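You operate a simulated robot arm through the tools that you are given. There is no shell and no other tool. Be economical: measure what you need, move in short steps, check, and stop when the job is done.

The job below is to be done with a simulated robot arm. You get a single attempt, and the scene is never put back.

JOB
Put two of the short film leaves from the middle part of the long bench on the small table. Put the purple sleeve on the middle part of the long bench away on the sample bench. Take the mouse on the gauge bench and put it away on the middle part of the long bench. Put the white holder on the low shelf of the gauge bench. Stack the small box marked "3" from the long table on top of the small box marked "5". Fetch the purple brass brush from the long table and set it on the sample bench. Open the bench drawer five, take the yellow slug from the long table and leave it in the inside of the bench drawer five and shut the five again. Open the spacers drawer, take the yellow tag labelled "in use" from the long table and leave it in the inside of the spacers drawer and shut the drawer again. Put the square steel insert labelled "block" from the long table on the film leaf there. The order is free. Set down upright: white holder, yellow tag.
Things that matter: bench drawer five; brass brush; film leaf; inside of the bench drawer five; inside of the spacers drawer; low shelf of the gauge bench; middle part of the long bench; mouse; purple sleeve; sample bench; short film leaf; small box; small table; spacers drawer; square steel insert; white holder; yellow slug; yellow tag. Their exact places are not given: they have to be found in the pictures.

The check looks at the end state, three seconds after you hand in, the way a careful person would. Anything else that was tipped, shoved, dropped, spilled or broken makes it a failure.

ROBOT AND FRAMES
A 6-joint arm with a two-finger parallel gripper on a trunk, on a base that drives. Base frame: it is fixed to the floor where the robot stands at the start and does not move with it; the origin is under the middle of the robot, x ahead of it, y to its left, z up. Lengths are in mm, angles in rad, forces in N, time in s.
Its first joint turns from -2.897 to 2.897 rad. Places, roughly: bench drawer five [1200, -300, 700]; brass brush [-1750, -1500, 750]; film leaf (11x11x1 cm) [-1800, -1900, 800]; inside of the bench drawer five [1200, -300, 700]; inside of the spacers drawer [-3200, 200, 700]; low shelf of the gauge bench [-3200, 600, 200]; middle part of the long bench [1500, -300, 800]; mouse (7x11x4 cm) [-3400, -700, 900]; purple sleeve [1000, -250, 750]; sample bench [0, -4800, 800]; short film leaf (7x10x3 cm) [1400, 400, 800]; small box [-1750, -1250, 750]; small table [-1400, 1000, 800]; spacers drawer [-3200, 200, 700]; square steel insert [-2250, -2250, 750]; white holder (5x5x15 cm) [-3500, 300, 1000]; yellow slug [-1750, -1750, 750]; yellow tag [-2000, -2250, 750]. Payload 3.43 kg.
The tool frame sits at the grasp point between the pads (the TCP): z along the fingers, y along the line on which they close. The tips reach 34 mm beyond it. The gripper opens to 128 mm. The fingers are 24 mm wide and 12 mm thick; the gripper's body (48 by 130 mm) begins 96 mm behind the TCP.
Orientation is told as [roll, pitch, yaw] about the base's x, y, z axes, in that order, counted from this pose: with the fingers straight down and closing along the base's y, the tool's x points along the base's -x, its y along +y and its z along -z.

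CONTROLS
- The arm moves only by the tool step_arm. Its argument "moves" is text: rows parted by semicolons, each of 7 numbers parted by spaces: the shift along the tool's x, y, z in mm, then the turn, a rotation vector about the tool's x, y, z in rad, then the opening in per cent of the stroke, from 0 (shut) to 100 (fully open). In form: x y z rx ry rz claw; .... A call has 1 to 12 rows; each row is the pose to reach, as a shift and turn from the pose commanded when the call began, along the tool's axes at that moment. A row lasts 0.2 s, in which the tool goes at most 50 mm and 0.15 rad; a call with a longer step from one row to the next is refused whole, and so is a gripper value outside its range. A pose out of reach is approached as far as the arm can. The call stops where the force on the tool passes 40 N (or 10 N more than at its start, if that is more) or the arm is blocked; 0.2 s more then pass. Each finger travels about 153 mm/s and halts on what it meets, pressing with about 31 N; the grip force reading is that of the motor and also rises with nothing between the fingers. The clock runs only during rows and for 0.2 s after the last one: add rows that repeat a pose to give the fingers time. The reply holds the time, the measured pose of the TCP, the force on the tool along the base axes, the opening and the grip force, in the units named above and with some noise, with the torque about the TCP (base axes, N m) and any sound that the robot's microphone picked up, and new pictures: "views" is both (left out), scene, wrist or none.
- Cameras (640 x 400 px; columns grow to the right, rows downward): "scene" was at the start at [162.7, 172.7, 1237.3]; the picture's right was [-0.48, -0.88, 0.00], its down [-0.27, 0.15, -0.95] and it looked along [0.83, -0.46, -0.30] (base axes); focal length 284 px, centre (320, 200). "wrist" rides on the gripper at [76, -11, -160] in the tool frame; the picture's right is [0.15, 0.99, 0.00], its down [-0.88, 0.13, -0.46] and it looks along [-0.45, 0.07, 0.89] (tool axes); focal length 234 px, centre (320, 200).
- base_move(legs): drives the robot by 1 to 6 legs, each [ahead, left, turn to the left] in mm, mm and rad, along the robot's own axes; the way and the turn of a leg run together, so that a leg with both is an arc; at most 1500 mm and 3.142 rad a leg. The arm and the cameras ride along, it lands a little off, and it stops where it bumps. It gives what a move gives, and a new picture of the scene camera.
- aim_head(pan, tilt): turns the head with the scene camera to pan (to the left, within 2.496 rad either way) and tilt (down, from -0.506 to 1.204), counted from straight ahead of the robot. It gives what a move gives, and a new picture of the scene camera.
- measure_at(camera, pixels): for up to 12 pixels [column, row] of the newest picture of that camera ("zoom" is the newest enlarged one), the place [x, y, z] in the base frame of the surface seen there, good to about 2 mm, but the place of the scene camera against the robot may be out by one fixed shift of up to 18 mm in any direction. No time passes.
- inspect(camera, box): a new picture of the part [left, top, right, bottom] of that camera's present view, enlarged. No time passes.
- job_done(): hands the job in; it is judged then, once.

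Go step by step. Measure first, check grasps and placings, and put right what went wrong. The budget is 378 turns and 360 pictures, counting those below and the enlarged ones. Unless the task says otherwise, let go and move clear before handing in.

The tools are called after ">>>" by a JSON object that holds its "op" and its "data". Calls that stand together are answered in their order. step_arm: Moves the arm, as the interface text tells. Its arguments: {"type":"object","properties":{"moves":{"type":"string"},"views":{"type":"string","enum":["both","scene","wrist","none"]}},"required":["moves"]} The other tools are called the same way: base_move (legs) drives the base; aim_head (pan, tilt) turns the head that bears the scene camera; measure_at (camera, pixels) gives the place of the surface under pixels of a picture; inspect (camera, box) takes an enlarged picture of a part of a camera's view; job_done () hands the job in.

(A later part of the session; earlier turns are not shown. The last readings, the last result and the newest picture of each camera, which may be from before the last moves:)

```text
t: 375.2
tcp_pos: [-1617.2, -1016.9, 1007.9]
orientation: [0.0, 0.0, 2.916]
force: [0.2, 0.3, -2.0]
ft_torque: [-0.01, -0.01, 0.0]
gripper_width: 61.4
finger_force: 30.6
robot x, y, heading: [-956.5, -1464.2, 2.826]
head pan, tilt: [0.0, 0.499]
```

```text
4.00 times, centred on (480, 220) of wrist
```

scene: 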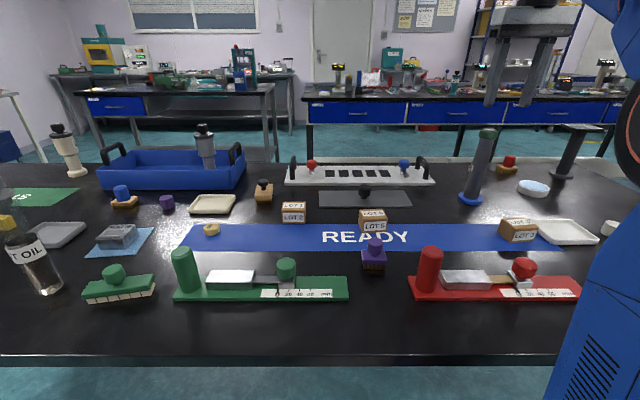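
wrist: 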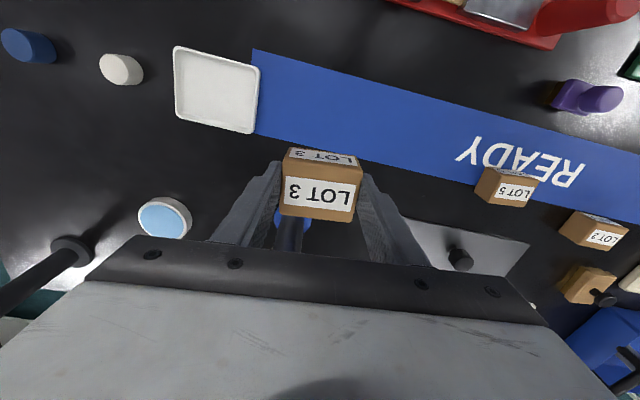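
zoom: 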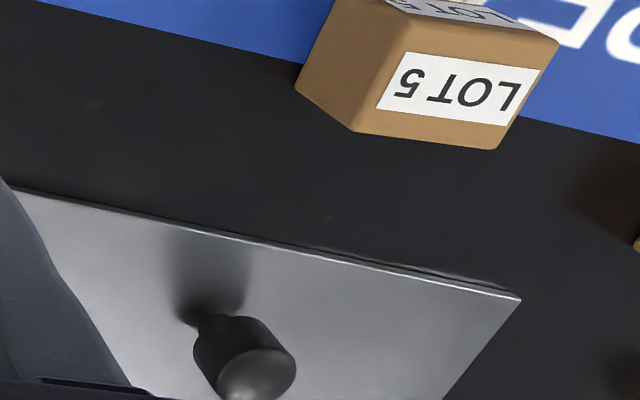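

LOT 5 now fully visible. I zoom for its top corners.

>>> {"op": "inspect", "data": {"camera": "wrist", "box": [468, 160, 548, 210]}}

>>> {"op": "measure_at", "data": {"camera": "zoom", "pixels": [[215, 118], [550, 160], [165, 320], [455, 360], [340, 240], [240, 125], [530, 170], [440, 345]]}}

```text
8.00 times, centred on (508, 185) of wrist
```

zoom: 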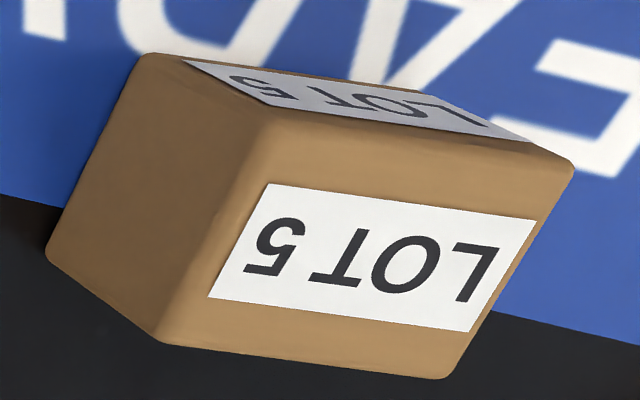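

```text
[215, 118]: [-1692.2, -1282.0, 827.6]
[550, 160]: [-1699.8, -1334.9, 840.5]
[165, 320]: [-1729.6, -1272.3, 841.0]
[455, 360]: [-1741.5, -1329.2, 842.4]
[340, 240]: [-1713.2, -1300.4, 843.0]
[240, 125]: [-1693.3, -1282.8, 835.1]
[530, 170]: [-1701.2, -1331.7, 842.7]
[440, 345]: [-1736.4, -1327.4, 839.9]
```

>>> {"op": "measure_at", "data": {"camera": "zoom", "pixels": [[272, 122], [556, 168], [178, 332], [446, 366], [415, 140], [310, 350], [222, 228], [505, 268]]}}

```text
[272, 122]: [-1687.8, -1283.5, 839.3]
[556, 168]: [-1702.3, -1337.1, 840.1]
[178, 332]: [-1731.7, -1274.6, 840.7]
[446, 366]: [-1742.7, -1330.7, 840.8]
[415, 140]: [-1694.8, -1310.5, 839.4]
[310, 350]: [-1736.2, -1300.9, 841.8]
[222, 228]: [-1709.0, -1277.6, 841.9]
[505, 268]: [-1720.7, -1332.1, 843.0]
```

LOT 5 centre ≈(−1716,−1306.5), top ≈842. I carry LOT 3 over and descend to just above.

>>> {"op": "step_arm", "data": {"moves": "-5 45 0 0 0 0 30; -10 90 0 0 0 0 30; -15 135 0 0 0 0 30; -20 180 0 0 0 0 30; -25 225 0 0 0 0 30; -30 270 0 0 0 0 30; -31.5 304 10 0 0 0 30; -31.5 304.5 55 0 0 0 30; -31.5 304.5 95 0 0 0 30; -31.5 304.5 102 0 0 0 30; -31.5 304.5 102 0 0 0 30"}}

```text
t: 377.6
tcp_pos: [-1715.4, -1306.6, 905.8]
orientation: [0.0, 0.001, 2.915]
force: [0.2, 0.2, -1.4]
ft_torque: [-0.04, -0.02, -0.03]
gripper_width: 61.4
finger_force: 31.0
robot x, y, heading: [-958.5, -1463.8, 2.826]
head pan, tilt: [0.0, 0.499]
```

scene: 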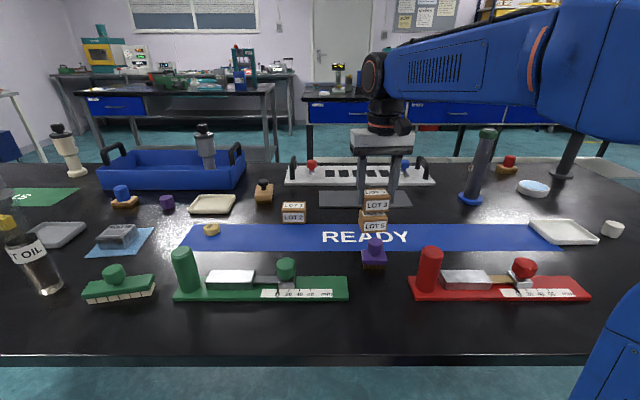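
wrist: 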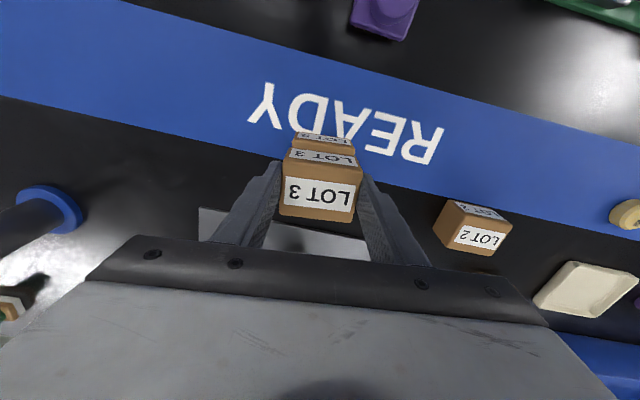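

Well aligned over LOT 5. I lower ~15 mm to contact.

>>> {"op": "step_arm", "data": {"moves": "0 0 8 0 0 0 30; 0 0 12 0 0 0 30; 0 0 14 0 0 0 30; 0 0 15.5 0 0 0 30; 0 0 15.5 0 0 0 30", "views": "none"}}

```text
t: 378.8
tcp_pos: [-1716.5, -1305.8, 890.2]
orientation: [-0.001, -0.001, 2.917]
force: [-0.4, -0.1, -0.7]
ft_torque: [0.03, -0.01, -0.02]
gripper_width: 61.6
finger_force: 31.3
robot x, y, heading: [-953.4, -1462.9, 2.827]
head pan, tilt: [0.0, 0.499]
```

>>> {"op": "step_arm", "data": {"moves": "0 0 1 0 0 0 30; 0 0 1.5 0 0 0 36; 0 0 1.5 0 0 0 48; 0 0 1.5 0 0 0 58; 0 0 1.5 0 0 0 60; 0 0 -30 0 0 0 60; 0 0 -75 0 0 0 60; 0 0 -120 0 0 0 60; 20 0 -160 0 0 0 60; 60 0 -170 0 0 0 60; 100 0 -170 0 0 0 60; 100 0 -170 0 0 0 60"}}

```text
t: 381.4
tcp_pos: [-1619.0, -1329.8, 1059.5]
orientation: [0.001, 0.0, 2.917]
force: [-0.8, -0.8, -0.8]
ft_torque: [0.03, 0.0, -0.01]
gripper_width: 76.6
finger_force: 0.0
robot x, y, heading: [-954.2, -1463.6, 2.828]
head pan, tilt: [0.0, 0.499]
```

scene: 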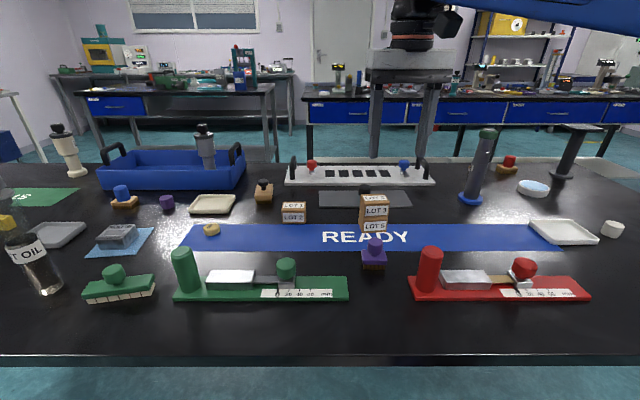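
wrist: 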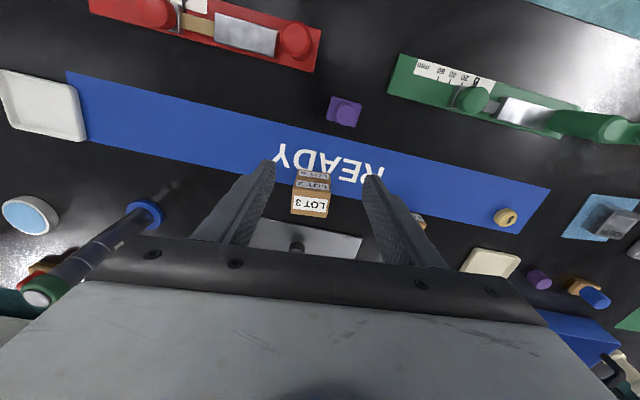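

LOT 3 is on LOT 5. Next, the yellow slug at (506,217); I move over there.

>>> {"op": "step_arm", "data": {"moves": "2 46 0 0 0 0.01 40; 4 92 0 0 0 0.02 40; 6 138 0 0 0 0.03 40; 8 184 0 0 0 0.04 40; 10 230 0 0 0 0.05 40; 12 276 0 0 0 0.06 40; 14 322 0 0 0 0.07 40; 16 368 10 0 0 0.08 40; 20 412 25 0 0 0.09 40; 20 421 40 0 0 0.094 40; 20 421 40 0 0 0.094 40", "views": "wrist"}}

```text
t: 383.8
tcp_pos: [-1692.8, -1742.7, 1020.8]
orientation: [0.0, 0.0, 2.822]
force: [0.1, 0.3, 0.0]
ft_torque: [-0.02, 0.0, 0.03]
gripper_width: 51.1
finger_force: 0.1
robot x, y, heading: [-955.6, -1463.5, 2.826]
head pan, tilt: [0.0, 0.499]
```

wrist: 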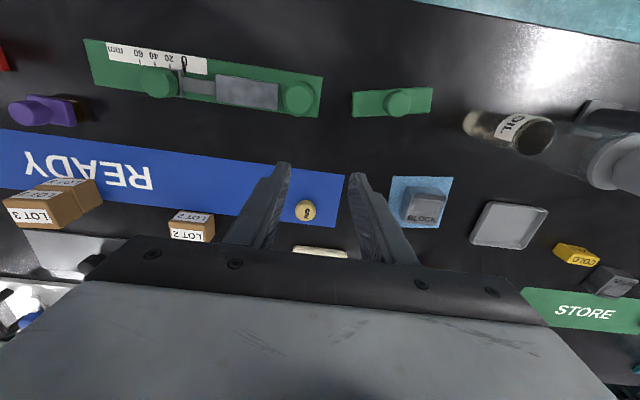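

>>> {"op": "inspect", "data": {"camera": "wrist", "box": [275, 190, 339, 230]}}

>>> {"op": "measure_at", "data": {"camera": "wrist", "pixels": [[306, 210], [298, 211], [315, 212], [306, 203], [305, 219], [330, 210]]}}

```text
10.00 times, centred on (307, 210) of wrist
```

zoom: 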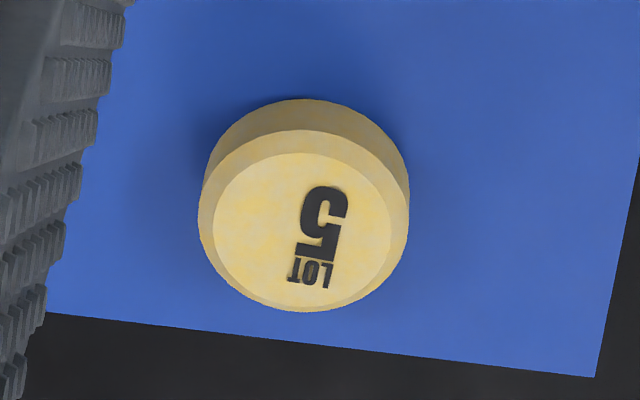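

```text
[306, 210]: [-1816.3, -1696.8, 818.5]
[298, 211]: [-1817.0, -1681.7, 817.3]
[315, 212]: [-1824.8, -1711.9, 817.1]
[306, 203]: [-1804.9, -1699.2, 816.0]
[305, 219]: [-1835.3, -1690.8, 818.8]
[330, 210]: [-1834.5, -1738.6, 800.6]
```

Slug "LOT 5" centre ≈(−1821,−1696), Ø≈35, top 818. I descend and grip.

>>> {"op": "step_arm", "data": {"moves": "-34 -1 10 0 0 0 45; -68 -2 30 0 0 0 45; -102 -3 60 0 0 0 45; -136 -4 90 0 0 0 45; -136 -4 130 0 0 0 45; -136 -4 130 0 0 0 45", "views": "wrist"}}

```text
t: 385.2
tcp_pos: [-1822.2, -1696.7, 889.8]
orientation: [0.0, 0.002, 2.822]
force: [-0.3, -1.1, -1.5]
ft_torque: [-0.04, 0.0, -0.01]
gripper_width: 57.5
finger_force: 0.0
robot x, y, heading: [-952.7, -1462.2, 2.826]
head pan, tilt: [0.0, 0.499]
```

wrist: 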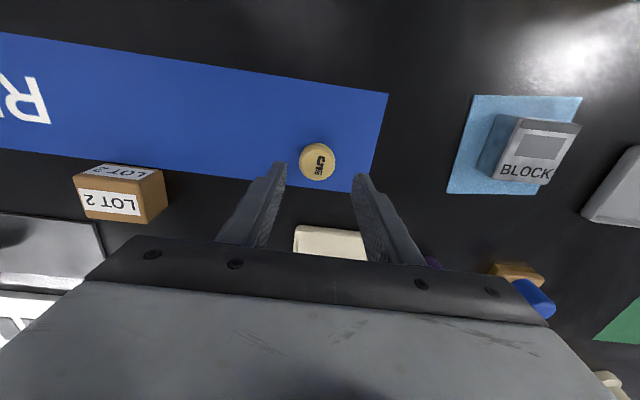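

>>> {"op": "step_arm", "data": {"moves": "0 0 25 0 0 0 45; 0 0 45 0 0 0 45; 0 0 51 0 0 0 45; 0 0 51 0 0 0 35; 0 0 51 0 0 0 25; 0 0 51 0 0 0 18; 0 0 51 0 0 0 18; 0 0 30 0 0 0 15; 0 0 0 0 0 0 15; 0 0 -45 0 0 0 15; 0 0 -90 0 0 0 15", "views": "wrist"}}

```text
t: 387.6
tcp_pos: [-1820.3, -1695.8, 981.3]
orientation: [-0.003, 0.002, 2.822]
force: [-0.7, -0.1, -0.8]
ft_torque: [0.05, -0.04, -0.01]
gripper_width: 35.5
finger_force: 31.3
robot x, y, heading: [-954.5, -1459.6, 2.823]
head pan, tilt: [0.0, 0.499]
```

wrist: 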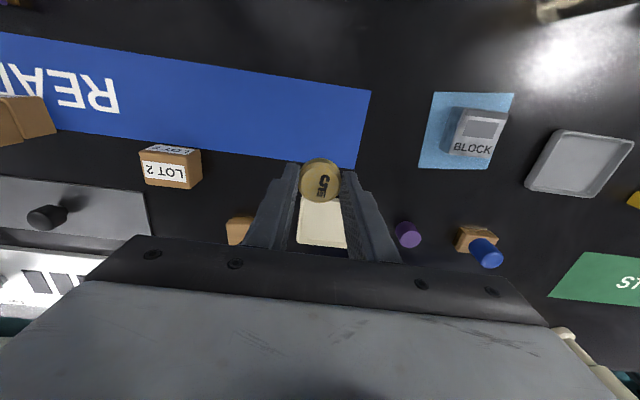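

Slug held. I lift, retract, and drive back to drawer five.

>>> {"op": "step_arm", "data": {"moves": "20 -10 -40 0 0 0 15; 60 -20 -65 0 0 0 15; 100 -40 -90 0 0 0 15; 140 -70 -110 0 0 0 15; 170 -105 -120 0 0 0 15; 200 -145 -120 0 0 0 15; 220 -185 -120 0 0 0 15; 240 -225 -120 0 0 0 15", "views": "none"}}

>>> {"op": "base_move", "data": {"legs": [[-410, 0, 0], [0, 0, -3.14], [0, 850, 0], [0, 836, 0]]}}

>>> {"op": "aim_head", "data": {"pan": 0.0, "tilt": 0.65}}

```text
refused: row 3 steps farther than a row can; nothing moved
```

```text
t: 405.7
tcp_pos: [866.7, 222.5, 978.0]
orientation: [0.0, 0.001, -0.344]
force: [0.1, 0.0, 0.7]
ft_torque: [0.02, 0.01, 0.01]
gripper_width: 36.0
finger_force: 30.8
robot x, y, heading: [-3.0, 11.4, -0.337]
head pan, tilt: [0.0, 0.499]
```

scene: 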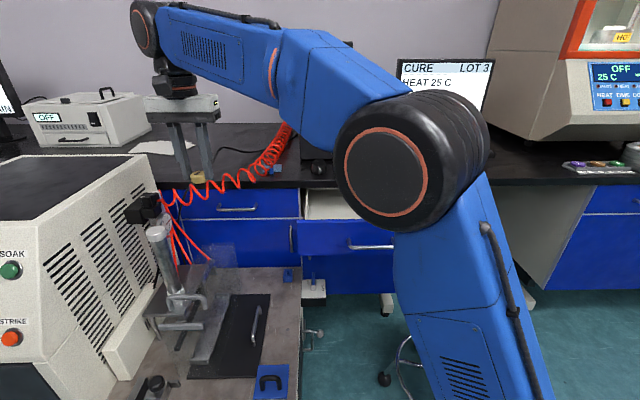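

```text
t: 406.4
tcp_pos: [865.3, 223.1, 980.2]
orientation: [0.0, -0.002, -0.341]
force: [-0.2, -0.1, 0.1]
ft_torque: [0.0, 0.02, 0.01]
gripper_width: 35.8
finger_force: 31.1
robot x, y, heading: [-7.0, 12.9, -0.339]
head pan, tilt: [0.0, 0.649]
```

scene: 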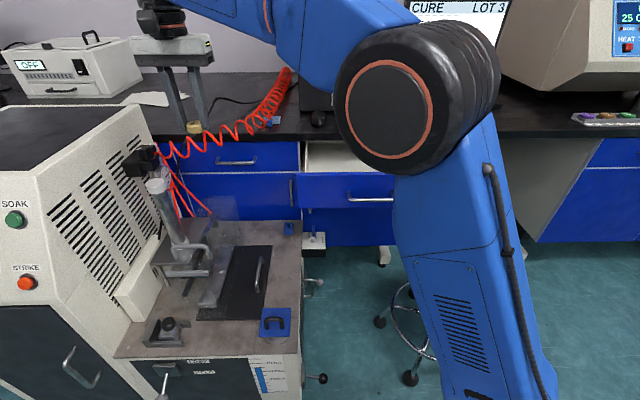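

The arm move had been refused, yet the drive went fine (forces nil, slug still held). Now I measure the open drawer.

>>> {"op": "measure_at", "data": {"camera": "scene", "pixels": [[330, 160], [345, 168], [345, 176], [325, 145], [370, 197], [305, 160], [330, 135]]}}

>>> {"op": "step_arm", "data": {"moves": "0 -45 -30 0 0 0 12; 0 -90 -60 0 0 0 12; 0 -135 -90 0 0 0 12; 0 -180 -100 0 0 0 12; 0 -225 -100 0 0 0 12; 0 -270 -100 0 0 0 12; 0 -315 -100 0 0 0 12; 0 -360 -100 0 0 0 12; 0 -405 -100 0 0 -0.01 12; 0 -430 -100 0 0 -0.02 12"}}

```text
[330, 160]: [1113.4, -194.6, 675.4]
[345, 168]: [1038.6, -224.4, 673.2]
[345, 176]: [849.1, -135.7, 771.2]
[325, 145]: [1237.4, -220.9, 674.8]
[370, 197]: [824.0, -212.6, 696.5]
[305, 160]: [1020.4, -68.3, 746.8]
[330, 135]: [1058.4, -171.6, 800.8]
```

```text
refused: row 1 steps farther than a row can; nothing moved
```

>>> {"op": "step_arm", "data": {"moves": "-10 -40 -10 0 0 0 12; -25 -82 -20 0 0 0 12; -40 -124 -20 0 0 0 12; -60 -166 -20 0 0 0 12; -80 -208 -20 0 0 0 12; -100 -250 -20 0 0 -0.01 12; -122 -292 -20 0 0 -0.02 12; -145 -334 -20 0 0 -0.02 12; -168 -376 -20 0 0 -0.02 12; -190 -415 -20 0 0 -0.02 12; -212 -415 -5 0 0 -0.02 12; -212 -415 30 0 0 -0.02 12"}}

```text
t: 409.0
tcp_pos: [928.2, -240.2, 951.0]
orientation: [0.0, -0.002, -0.321]
force: [0.1, 0.3, 0.4]
ft_torque: [0.01, -0.01, 0.01]
gripper_width: 35.8
finger_force: 31.0
robot x, y, heading: [-3.5, 8.3, -0.336]
head pan, tilt: [0.0, 0.649]
```

scene: 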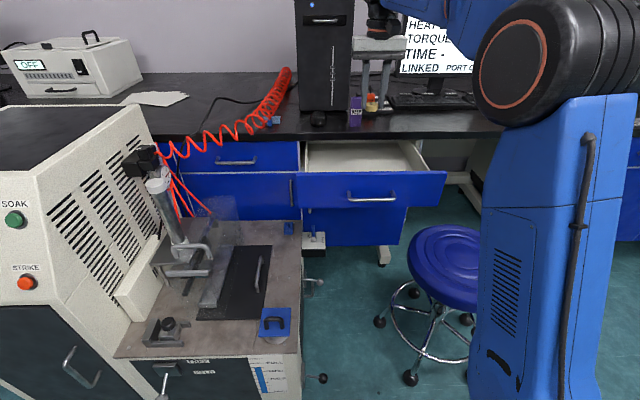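
wrist: 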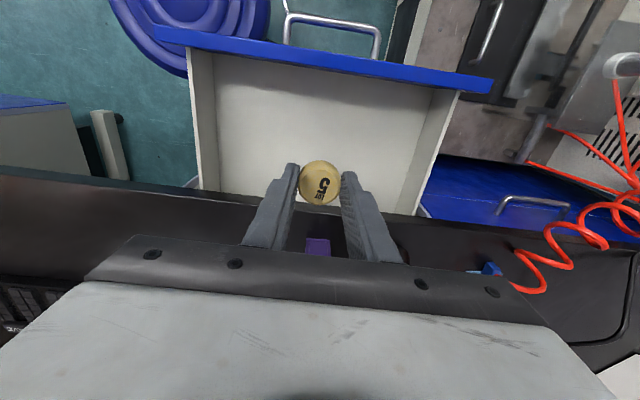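

>>> {"op": "measure_at", "data": {"camera": "wrist", "pixels": [[320, 120], [320, 75], [260, 180], [320, 62], [390, 210], [230, 120], [410, 130]]}}

```text
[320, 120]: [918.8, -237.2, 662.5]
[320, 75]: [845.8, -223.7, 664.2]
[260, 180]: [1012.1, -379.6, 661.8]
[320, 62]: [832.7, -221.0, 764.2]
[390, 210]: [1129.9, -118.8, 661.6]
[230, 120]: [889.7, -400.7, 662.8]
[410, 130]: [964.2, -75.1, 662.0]
```

Drawer floor 662. I lower the slug to the floor, release and rise.

>>> {"op": "step_arm", "data": {"moves": "0 0 45 0 0 0 12; 0 0 90 0 0 0 12; 0 0 135 0 0 0 12; 0 0 180 0 0 0 12; 0 0 220 0 0 0 12; 0 0 240 0 0 0 12; 0 0 246 0 0 0 12; 0 0 249 0 0 0 12; 0 0 250 0 0 0 12", "views": "wrist"}}

```text
t: 411.0
tcp_pos: [927.2, -239.1, 701.5]
orientation: [0.0, -0.003, -0.321]
force: [-0.9, 0.6, 18.0]
ft_torque: [-0.01, -0.04, 0.0]
gripper_width: 36.0
finger_force: 31.0
robot x, y, heading: [-2.0, 11.5, -0.333]
head pan, tilt: [0.0, 0.649]
```

wrist: 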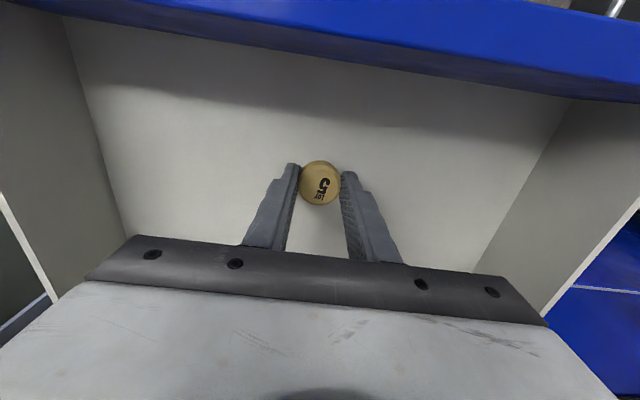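

Contact (18 N). Release and rise.

>>> {"op": "step_arm", "data": {"moves": "0 0 -1 0 0 0 25; 0 0 -1 0 0 0 40; 0 0 -1 0 0 0 45; 0 0 -40 0 0 0 45; 0 0 -85 0 0 0 45; 0 0 -130 0 0 0 45; 0 0 -175 0 0 0 45; 0 0 -220 0 0 0 45; 20 0 -250 0 0 0 30; 65 0 -250 0 0 0 10; 110 0 -250 0 0 0 0; 155 0 -250 0 0 0 0", "views": "wrist"}}

```text
t: 413.6
tcp_pos: [780.6, -193.0, 949.2]
orientation: [-0.002, 0.002, -0.321]
force: [0.3, -0.6, -0.1]
ft_torque: [0.0, 0.06, 0.03]
gripper_width: 0.0
finger_force: 30.5
robot x, y, heading: [-0.6, 9.3, -0.333]
head pan, tilt: [0.0, 0.649]
```

wrist: 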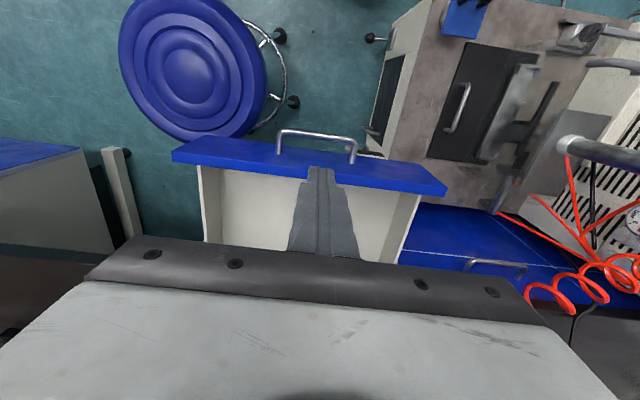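

I go in front of the handle and down, fingers closed.

>>> {"op": "step_arm", "data": {"moves": "42 0 0 0 0 0 0; 44 0 45 0 0 0 0; 44 0 90 0 0 0 0; 44 0 135 0 0 0 0; 44 0 180 0 0 0 0; 44 0 215 0 0 0 0; 44 0 231 0 0 0 0; 44 0 231 0 0 0 0", "views": "wrist"}}

```text
t: 415.4
tcp_pos: [738.7, -176.8, 718.9]
orientation: [0.0, -0.001, -0.321]
force: [0.1, 0.2, -0.3]
ft_torque: [-0.02, -0.04, -0.01]
gripper_width: 0.0
finger_force: 31.2
robot x, y, heading: [-3.9, 7.1, -0.341]
head pan, tilt: [0.0, 0.649]
```

wrist: 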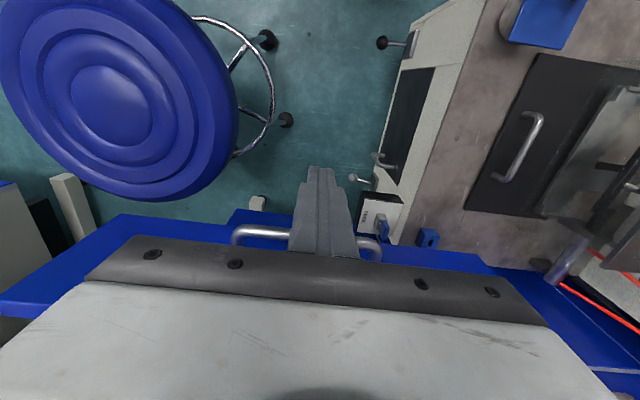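

>>> {"op": "step_arm", "data": {"moves": "-25 0 0 0 0 0 0; -50 0 0 0 0 0 0; -75 0 0 0 0 0 0; -100 0 0 0 0 0 0; -125 0 0 0 0 0 0; -150 0 0 0 0 0 0; -175 0 0 0 0 0 0; -200 0 0 0 0 0 0; -220 0 0 0 0 0 0; -238 0 0 0 0 0 0; -250 0 0 0 0 0 0; -259 0 0 0 0 0 0"}}

```text
t: 418.2
tcp_pos: [980.9, -257.6, 718.6]
orientation: [-0.002, 0.005, -0.321]
force: [-8.1, 1.9, 1.6]
ft_torque: [0.0, 0.12, 0.02]
gripper_width: 0.0
finger_force: 31.1
robot x, y, heading: [-5.1, 9.1, -0.342]
head pan, tilt: [0.0, 0.649]
stopped in row 12: the force on the tool passed its limit (the readings are from after the stop); the commanded pose is now the measured one
```

scene: 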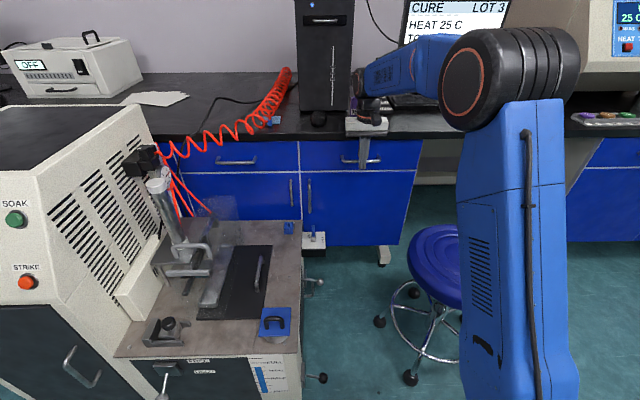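
wrist: 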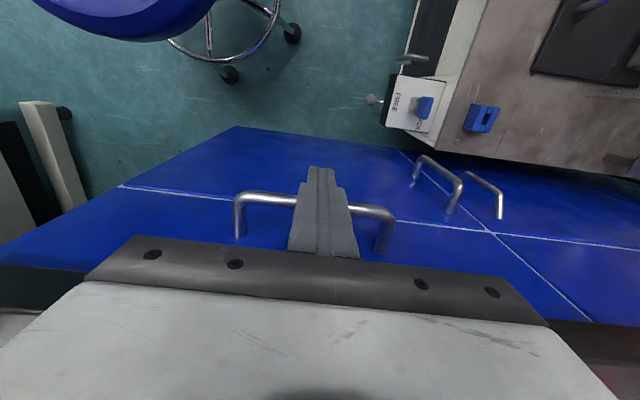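

Drawer five is shut (stop hit). I back off, rise, and view the sleeve just behind.

>>> {"op": "step_arm", "data": {"moves": "25 0 0 0 0 0 0; 45 0 -20 0 0 0 0; 50 0 -65 0 0 0 0; 50 0 -110 0 0 0 0; 50 0 -155 0 0 0 0; 50 0 -200 0 0 0 20; 50 0 -245 0 0 0 40; 50 0 -290 0 0 0 60; 50 0 -335 0 0 0 60; 50 0 -360 0 0 0 60; 50 0 -360 0 0 0 60"}}

```text
t: 420.6
tcp_pos: [935.9, -243.5, 1078.8]
orientation: [-0.002, 0.004, -0.32]
force: [-0.2, 0.6, 0.2]
ft_torque: [0.01, 0.03, 0.02]
gripper_width: 76.5
finger_force: 0.0
robot x, y, heading: [-0.5, 7.9, -0.341]
head pan, tilt: [0.0, 0.649]
```

scene: 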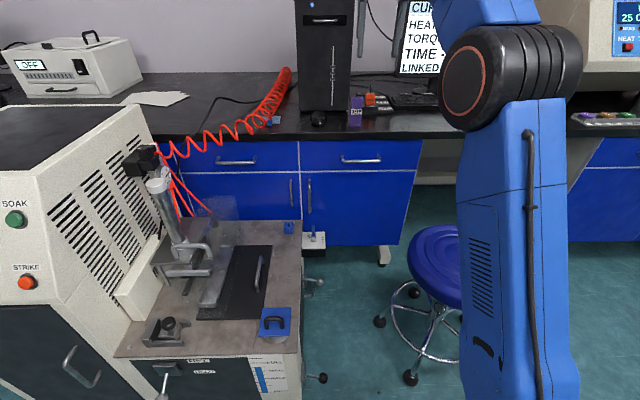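
wrist: 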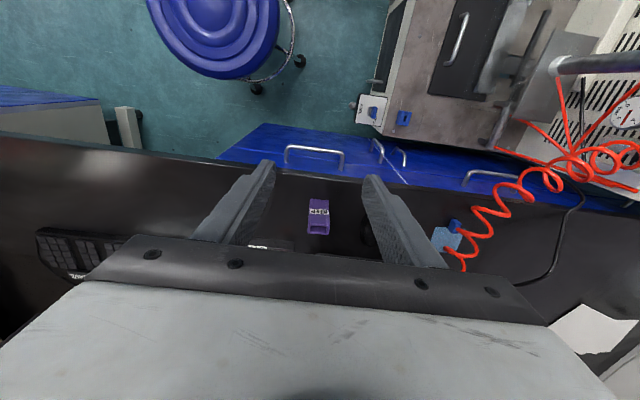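

>>> {"op": "inspect", "data": {"camera": "wrist", "box": [280, 190, 360, 240]}}

>>> {"op": "measure_at", "data": {"camera": "wrist", "pixels": [[308, 224], [330, 226], [310, 236], [328, 238], [309, 198], [328, 200], [319, 230], [318, 222], [370, 232], [340, 240]]}}

```text
8.00 times, centred on (320, 215) of wrist
```

zoom: 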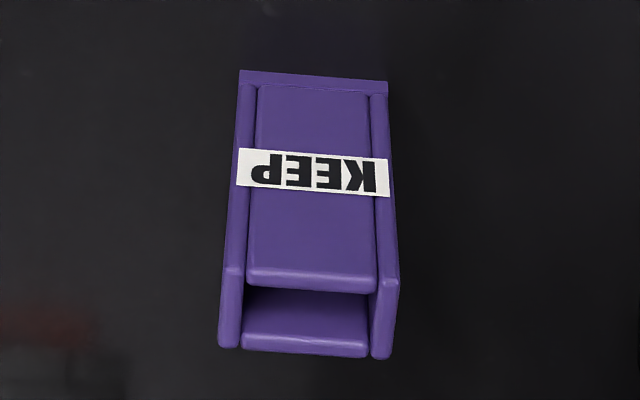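

```text
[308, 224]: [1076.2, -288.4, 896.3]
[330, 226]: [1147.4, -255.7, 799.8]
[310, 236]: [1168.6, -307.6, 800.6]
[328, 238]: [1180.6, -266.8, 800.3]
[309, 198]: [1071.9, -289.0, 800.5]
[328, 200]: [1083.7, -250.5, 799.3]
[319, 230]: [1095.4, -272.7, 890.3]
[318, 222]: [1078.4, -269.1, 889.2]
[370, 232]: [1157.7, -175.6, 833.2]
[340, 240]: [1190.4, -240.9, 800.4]
```

>>> {"op": "measure_at", "data": {"camera": "zoom", "pixels": [[232, 278], [388, 290], [230, 338], [380, 348], [305, 280], [305, 345], [312, 78]]}}

```text
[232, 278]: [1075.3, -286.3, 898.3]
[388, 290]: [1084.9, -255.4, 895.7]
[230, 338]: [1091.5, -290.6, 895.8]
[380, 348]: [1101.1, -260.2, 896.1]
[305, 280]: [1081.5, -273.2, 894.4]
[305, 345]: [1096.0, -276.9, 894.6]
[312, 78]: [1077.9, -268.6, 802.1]
```

Sleeve top centre ≈(1088,−273), 40×22, height 95. I approach, descend and grip.

>>> {"op": "step_arm", "data": {"moves": "-38 5 0 0 0 -0.01 50; -76 10 10 0 0 -0.02 50; -114 15 25 0 0 -0.02 50; -154 20 40 0 0 -0.02 50; -154 20 85 0 0 -0.02 50; -154 20 125 0 0 -0.02 50; -154 20 125 0 0 -0.02 50", "views": "wrist"}}

```text
t: 422.2
tcp_pos: [1088.5, -273.2, 952.8]
orientation: [-0.002, 0.006, -0.302]
force: [0.3, -0.3, -0.7]
ft_torque: [-0.01, 0.02, 0.01]
gripper_width: 63.9
finger_force: 0.1
out of reach, approached as far as the arm can: row 1, 2, 3, 4, 5
robot x, y, heading: [-3.2, 9.1, -0.336]
head pan, tilt: [0.0, 0.649]
```

wrist: 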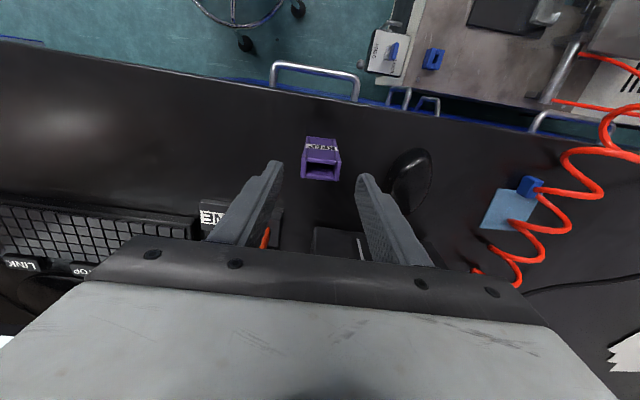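

>>> {"op": "step_arm", "data": {"moves": "0 0 35 0 0 0 50; 0 0 65 0 0 0 50; 0 0 83 0 0 0 50; 0 0 83 0 0 0 38; 0 0 83 0 0 0 28; 0 0 83 0 0 0 22; 0 0 83 0 0 0 22", "views": "wrist"}}

```text
t: 423.8
tcp_pos: [1087.4, -271.5, 870.2]
orientation: [-0.001, 0.006, -0.3]
force: [0.1, 0.7, 1.0]
ft_torque: [0.06, -0.04, -0.02]
gripper_width: 38.0
finger_force: 30.7
robot x, y, heading: [-3.3, 9.1, -0.342]
head pan, tilt: [0.0, 0.649]
```

wrist: 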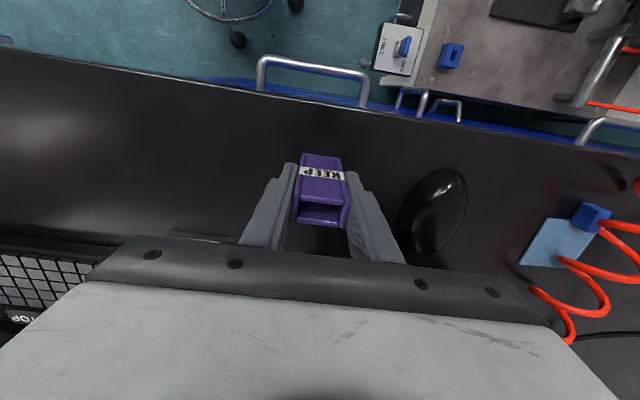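

Gripped (38 mm). I lift and retract.

>>> {"op": "step_arm", "data": {"moves": "0 0 -20 0 0 0 15; 0 0 -60 0 0 0 15; 0 0 -105 0 0 0 15; 0 0 -150 0 0 0 15; 20 0 -190 0 0 0 15; 60 0 -210 0 0 0 15; 100 0 -220 0 0 0 15; 145 0 -220 0 0 0 15; 190 0 -220 0 0 0 15; 235 0 -220 0 0 0 15; 280 0 -220 0 0 0 15; 325 0 -220 0 0 0 15", "views": "wrist"}}

>>> {"op": "aim_head", "data": {"pan": -1.25, "tilt": 0.25}}

```text
t: 426.4
tcp_pos: [778.8, -176.3, 1091.2]
orientation: [-0.001, 0.007, -0.302]
force: [1.4, 0.3, -0.6]
ft_torque: [0.01, 0.1, -0.02]
gripper_width: 38.2
finger_force: 31.2
out of reach, approached as far as the arm can: row 3, 4, 5, 6, 7, 8
robot x, y, heading: [-1.3, 12.2, -0.338]
head pan, tilt: [0.0, 0.649]
```

wrist: 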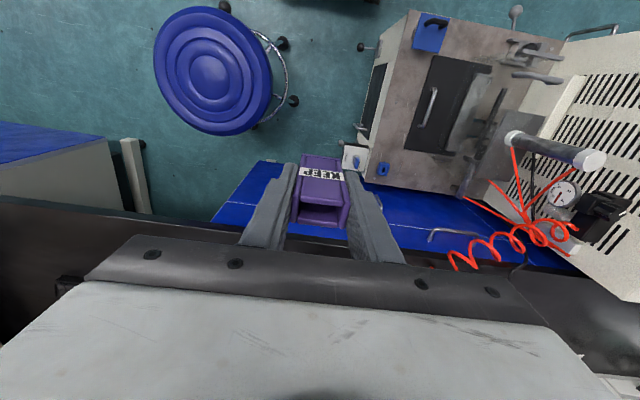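

```text
t: 427.9
tcp_pos: [779.6, -176.5, 1090.8]
orientation: [-0.003, 0.005, -0.303]
force: [-0.2, -0.7, -0.8]
ft_torque: [-0.01, 0.0, 0.04]
gripper_width: 38.2
finger_force: 31.3
robot x, y, heading: [-6.1, 10.4, -0.339]
head pan, tilt: [-1.25, 0.25]
```

scene: 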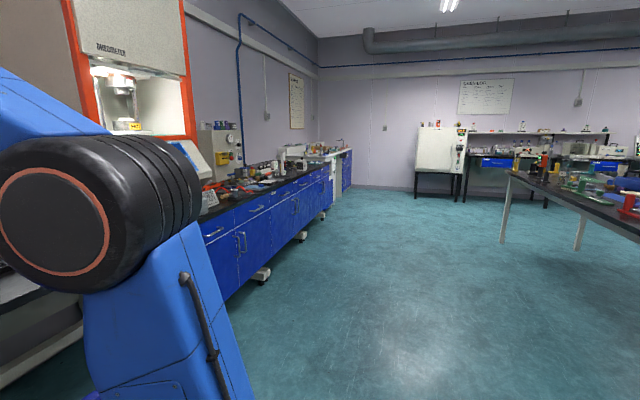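

>>> {"op": "measure_at", "data": {"camera": "scene", "pixels": [[313, 180], [325, 160], [347, 152], [260, 190], [440, 150], [350, 170], [335, 158], [490, 160]]}}

>>> {"op": "inspect", "data": {"camera": "scene", "box": [180, 90, 380, 215]}}

```text
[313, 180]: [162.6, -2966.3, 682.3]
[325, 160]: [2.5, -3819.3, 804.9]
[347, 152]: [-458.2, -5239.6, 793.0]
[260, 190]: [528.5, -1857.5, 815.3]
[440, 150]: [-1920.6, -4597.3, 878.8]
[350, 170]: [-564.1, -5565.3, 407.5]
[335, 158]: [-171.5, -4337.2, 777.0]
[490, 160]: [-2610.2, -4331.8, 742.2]
```

```text
3.20 times, centred on (280, 152) of scene
```

zoom: 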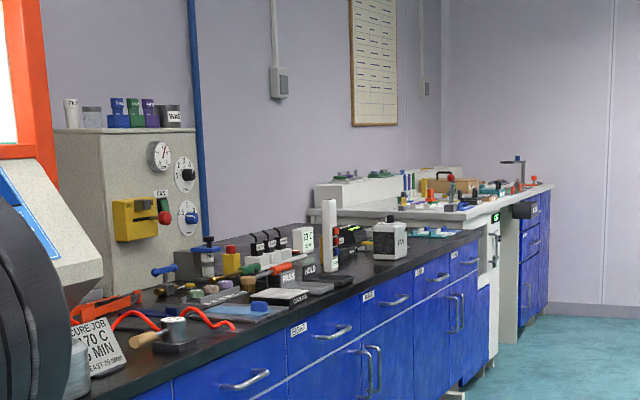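

The white-topped counter at u≥1195, v −3600…−5100 is the sample bench. I drive right ~4.2 m.

>>> {"op": "base_move", "data": {"legs": [[0, 0, 0.02], [0, -1400, 0], [0, -1400, 0], [0, -1300, 0]]}}

>>> {"op": "aim_head", "data": {"pan": -0.1, "tilt": 0.35}}

```text
t: 447.8
tcp_pos: [-483.6, -4029.9, 1091.8]
orientation: [-0.001, 0.004, -0.273]
force: [0.5, -1.1, -1.3]
ft_torque: [0.03, -0.03, 0.0]
gripper_width: 38.2
finger_force: 30.8
robot x, y, heading: [-1269.8, -3865.7, -0.314]
head pan, tilt: [-1.25, 0.25]
```

scene: 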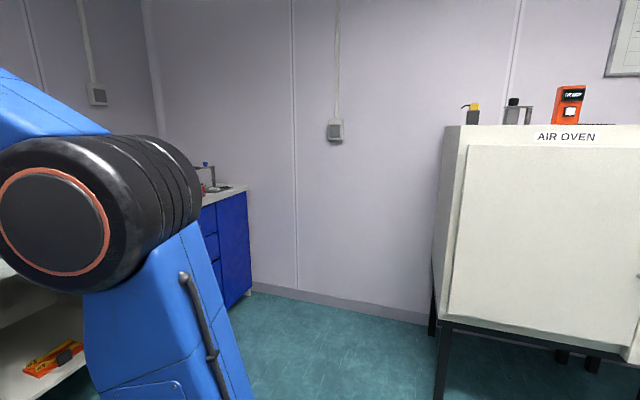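

```text
t: 449.2
tcp_pos: [-483.3, -4029.8, 1091.6]
orientation: [-0.002, 0.006, -0.273]
force: [0.0, 0.4, -0.9]
ft_torque: [-0.01, 0.0, 0.01]
gripper_width: 38.2
finger_force: 31.7
robot x, y, heading: [-1269.4, -3864.2, -0.311]
head pan, tilt: [-0.099, 0.351]
```

scene: 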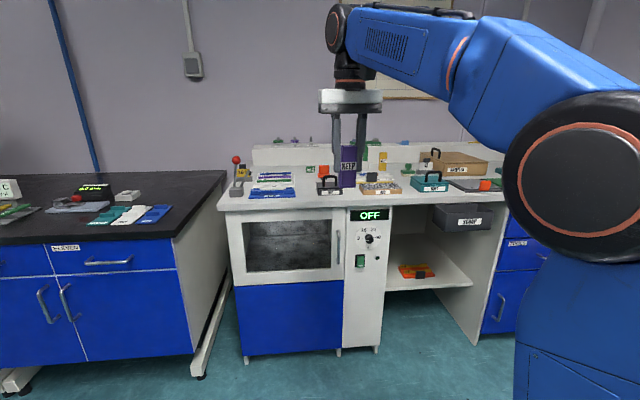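

>>> {"op": "inspect", "data": {"camera": "scene", "box": [210, 140, 530, 260]}}

>>> {"op": "measure_at", "data": {"camera": "scene", "pixels": [[225, 203], [300, 205], [310, 192], [235, 193], [420, 202], [410, 193], [350, 160], [440, 185], [330, 190], [500, 200]]}}

```text
2.00 times, centred on (370, 200) of scene
```

zoom: 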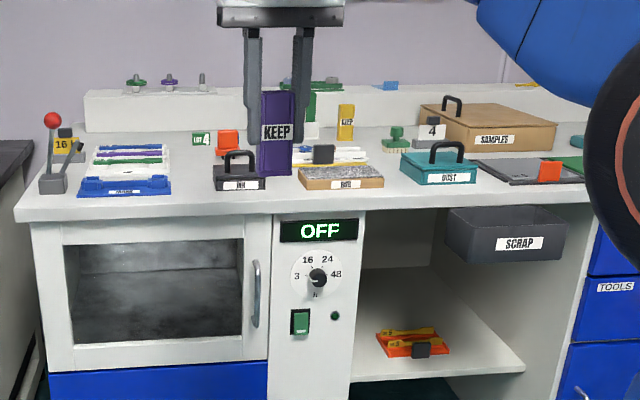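

```text
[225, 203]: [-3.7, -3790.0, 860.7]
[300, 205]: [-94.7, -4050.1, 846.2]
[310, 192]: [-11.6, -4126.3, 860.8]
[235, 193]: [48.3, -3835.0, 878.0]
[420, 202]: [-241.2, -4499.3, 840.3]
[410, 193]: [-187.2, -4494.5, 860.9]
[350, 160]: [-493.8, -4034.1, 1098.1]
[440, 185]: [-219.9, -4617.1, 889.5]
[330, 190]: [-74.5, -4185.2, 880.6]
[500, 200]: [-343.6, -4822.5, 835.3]
```

Counter top ≈848, front edge u≈1178. I advance 330 mm and view the top with the wrist camera.

>>> {"op": "base_move", "data": {"legs": [[330, 0, 0]]}}

>>> {"op": "step_arm", "data": {"moves": "0 40 0 0 0 0.01 15; 0 80 0 0 0 0.02 15; 0 120 0 0 0 0.03 15; 0 160 0 0 0 0.04 15; 0 200 0 0 0 0.045 15; 0 200 0 0 0 0.045 15"}}

```text
t: 451.4
tcp_pos: [-164.5, -4129.7, 1091.4]
orientation: [-0.003, 0.006, -0.272]
force: [-0.3, 1.3, -0.5]
ft_torque: [-0.02, 0.0, 0.03]
gripper_width: 38.1
finger_force: 31.0
robot x, y, heading: [-951.9, -3967.5, -0.309]
head pan, tilt: [-0.099, 0.351]
```

scene: 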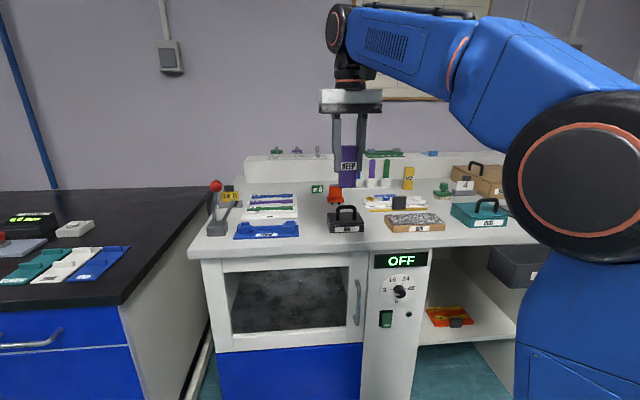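

```text
t: 452.8
tcp_pos: [-111.7, -3935.4, 1092.1]
orientation: [-0.002, 0.005, -0.317]
force: [-0.3, 1.0, -0.9]
ft_torque: [-0.02, -0.01, -0.02]
gripper_width: 38.5
finger_force: 30.9
robot x, y, heading: [-949.6, -3963.4, -0.313]
head pan, tilt: [-0.099, 0.351]
```

scene: 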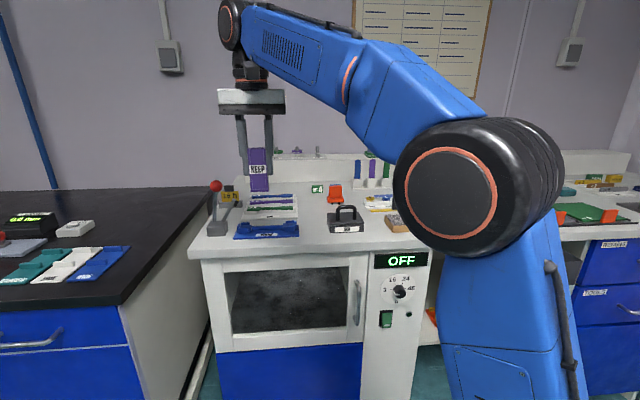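
wrist: 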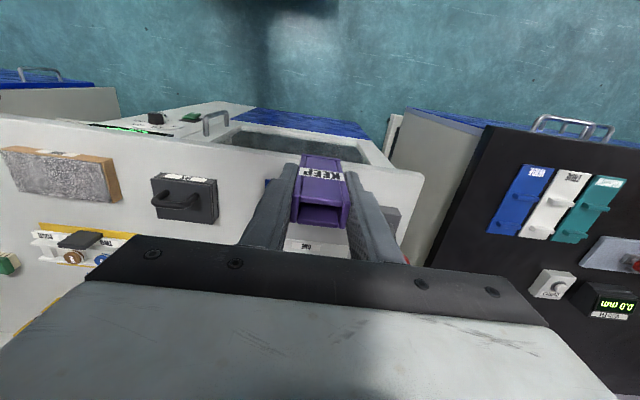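

There is a free gap at (240,180) between INK box and the blue rack. I measure it.

>>> {"op": "measure_at", "data": {"camera": "wrist", "pixels": [[240, 150], [240, 175], [240, 210], [219, 185], [219, 220], [268, 180], [268, 195], [150, 170], [135, 160], [135, 200], [110, 200]]}}

```text
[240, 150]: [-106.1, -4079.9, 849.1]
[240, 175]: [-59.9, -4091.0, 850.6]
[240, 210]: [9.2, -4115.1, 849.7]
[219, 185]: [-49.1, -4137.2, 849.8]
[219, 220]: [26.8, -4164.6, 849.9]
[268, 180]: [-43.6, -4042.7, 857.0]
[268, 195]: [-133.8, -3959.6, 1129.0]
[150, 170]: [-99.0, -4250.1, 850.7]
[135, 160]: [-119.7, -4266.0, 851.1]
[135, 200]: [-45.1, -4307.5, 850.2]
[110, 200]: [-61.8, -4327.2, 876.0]
```

>>> {"op": "step_arm", "data": {"moves": "-25 -35 0 0 0 0 15; -50 -70 0 0 0 0 15; -75 -105 0 0 0 0 15; -102 -129 0 0 0 0 15; -102 -129 45 0 0 0 15; -102 -129 90 0 0 0 15; -102 -129 135 0 0 0 15; -102 -129 150 0 0 0 15; -102 -129 150 0 0 0 15"}}

```text
t: 454.8
tcp_pos: [-55.3, -4092.3, 940.2]
orientation: [-0.001, 0.004, -0.316]
force: [-0.7, 0.1, 0.5]
ft_torque: [0.02, -0.03, 0.02]
gripper_width: 38.2
finger_force: 31.2
robot x, y, heading: [-953.2, -3967.4, -0.306]
head pan, tilt: [-0.099, 0.351]
```

scene: 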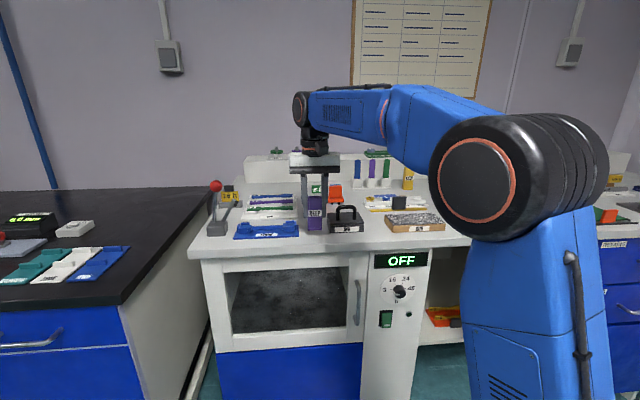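
wrist: 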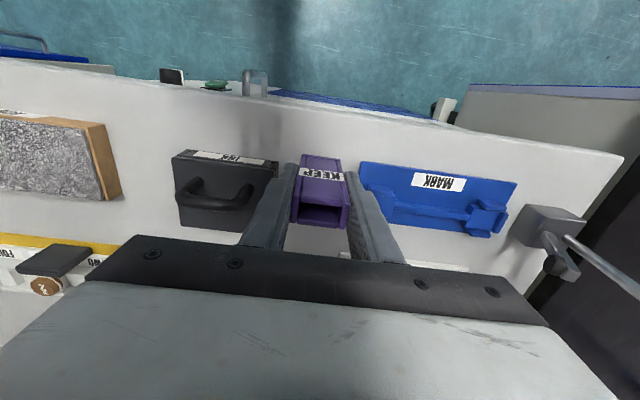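

>>> {"op": "measure_at", "data": {"camera": "wrist", "pixels": [[274, 165], [270, 200], [363, 168], [372, 200], [290, 130], [225, 190]]}}

```text
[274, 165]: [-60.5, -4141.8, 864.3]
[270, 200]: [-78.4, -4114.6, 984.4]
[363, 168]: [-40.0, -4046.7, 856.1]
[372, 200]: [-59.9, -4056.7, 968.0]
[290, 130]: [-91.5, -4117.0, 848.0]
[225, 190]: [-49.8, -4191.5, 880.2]
```

±48 mm clearance on both sides. I lower, release slightly, and rise.

>>> {"op": "step_arm", "data": {"moves": "0 0 10 0 0 0 15; 0 0 16 0 0 0 15; 0 0 19 0 0 0 15; 0 0 20.5 0 0 0 15; 0 0 20.5 0 0 0 15", "views": "none"}}

```text
t: 456.0
tcp_pos: [-55.5, -4091.1, 919.9]
orientation: [-0.001, 0.006, -0.315]
force: [0.0, 0.2, -1.2]
ft_torque: [0.02, 0.02, -0.01]
gripper_width: 38.3
finger_force: 31.0
robot x, y, heading: [-956.6, -3969.0, -0.307]
head pan, tilt: [-0.099, 0.351]
```

>>> {"op": "step_arm", "data": {"moves": "0 0 1 0 0 0 15; 0 0 2 0 0 0 15; 0 0 2 0 0 0 15", "views": "none"}}

```text
t: 456.8
tcp_pos: [-55.4, -4090.6, 920.1]
orientation: [0.0, 0.003, -0.316]
force: [4.8, 0.4, 16.1]
ft_torque: [-0.04, -0.4, 0.01]
gripper_width: 38.5
finger_force: 30.4
robot x, y, heading: [-951.7, -3963.0, -0.306]
head pan, tilt: [-0.099, 0.351]
```

Contact (16 N). I ease 1 mm, release and rise.

>>> {"op": "step_arm", "data": {"moves": "0 0 -1 0 0 0 25; 0 0 -1 0 0 0 33; 0 0 -1 0 0 0 38; 0 0 -1 0 0 0 38; 0 0 -30 0 0 0 38; 0 0 -75 0 0 0 38; 0 0 -120 0 0 0 38; 0 0 -165 0 0 0 38"}}

```text
t: 458.6
tcp_pos: [-52.4, -4090.5, 1082.8]
orientation: [-0.001, 0.005, -0.316]
force: [0.1, 0.6, 0.2]
ft_torque: [0.01, -0.01, 0.01]
gripper_width: 48.7
finger_force: 0.1
robot x, y, heading: [-955.3, -3963.3, -0.311]
head pan, tilt: [-0.099, 0.351]
```

scene: 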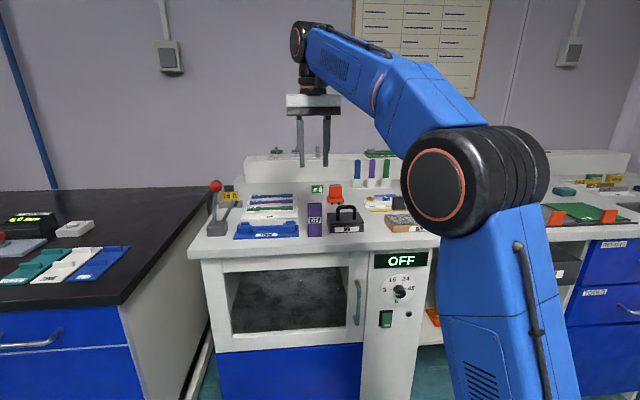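
wrist: 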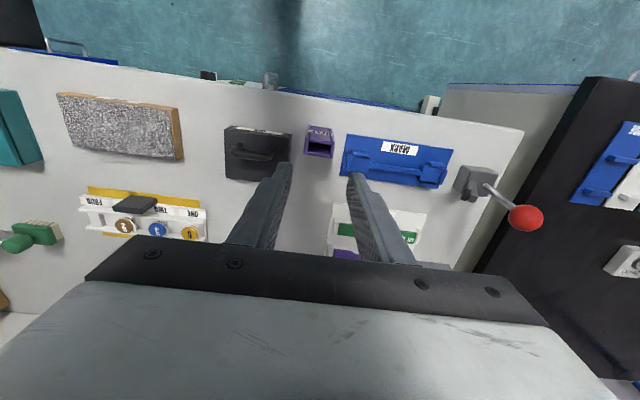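

Sleeve stands on the sample bench. I measure the gap at (203,150) for the brush.

>>> {"op": "measure_at", "data": {"camera": "wrist", "pixels": [[203, 110], [203, 140], [203, 170], [186, 140], [222, 150], [203, 200], [265, 200], [285, 215], [300, 190]]}}

```text
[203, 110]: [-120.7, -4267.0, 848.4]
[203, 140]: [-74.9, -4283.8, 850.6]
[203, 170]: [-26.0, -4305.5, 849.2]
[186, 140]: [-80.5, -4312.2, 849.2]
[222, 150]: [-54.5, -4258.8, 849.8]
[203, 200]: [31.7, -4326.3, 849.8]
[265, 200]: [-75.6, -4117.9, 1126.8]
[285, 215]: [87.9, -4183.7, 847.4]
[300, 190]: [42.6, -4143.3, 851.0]
```

Behind the sleeve, around (50,−4150), is a roomy free area for the brush. I retract and drive back to the long table.

>>> {"op": "step_arm", "data": {"moves": "45 0 -10 0 0 0 45; 90 0 -20 0 0 0 45; 135 0 -30 0 0 0 45; 180 0 -30 0 0 0 45; 225 0 -30 0 0 0 45; 270 0 -30 0 0 0 45; 310 0 -30 0 0 0 45", "views": "none"}}

```text
t: 460.2
tcp_pos: [-349.0, -3993.7, 1115.0]
orientation: [-0.002, 0.009, -0.316]
force: [-0.6, 1.3, -0.2]
ft_torque: [0.01, 0.08, -0.02]
gripper_width: 57.5
finger_force: 0.0
robot x, y, heading: [-953.3, -3962.9, -0.31]
head pan, tilt: [-0.099, 0.351]
```

>>> {"op": "base_move", "data": {"legs": [[-380, 0, 0], [0, 1200, 0], [0, 1100, 0], [0, 0, 3.13], [250, 0, 0]]}}

>>> {"op": "aim_head", "data": {"pan": 0.0, "tilt": 0.5}}

```text
t: 482.3
tcp_pos: [-1462.3, -1570.2, 1115.0]
orientation: [-0.002, 0.007, 2.84]
force: [-0.2, 0.0, 0.0]
ft_torque: [0.02, -0.05, -0.02]
gripper_width: 57.6
finger_force: 0.1
robot x, y, heading: [-857.2, -1588.4, 2.851]
head pan, tilt: [-0.099, 0.351]
```

scene: 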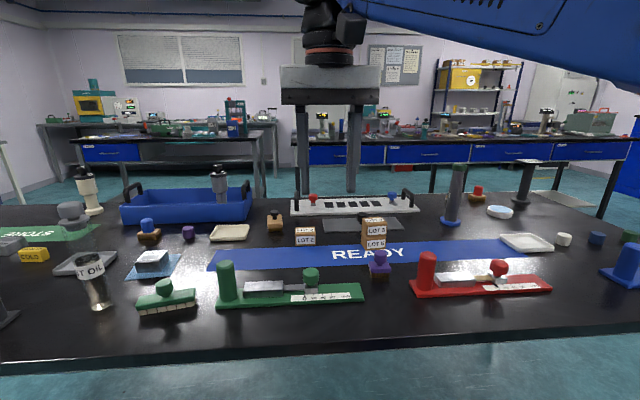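

```text
t: 483.0
tcp_pos: [-1463.1, -1570.5, 1115.4]
orientation: [-0.003, 0.005, 2.839]
force: [0.1, -0.3, 0.0]
ft_torque: [-0.01, 0.01, 0.02]
gripper_width: 57.7
finger_force: 0.0
robot x, y, heading: [-862.0, -1590.5, 2.846]
head pan, tilt: [0.0, 0.499]
```

scene: 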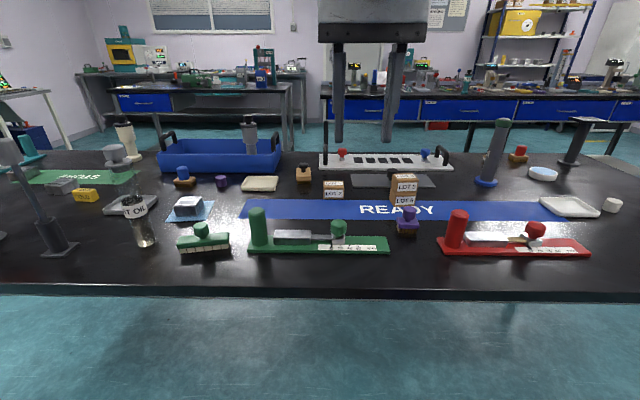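

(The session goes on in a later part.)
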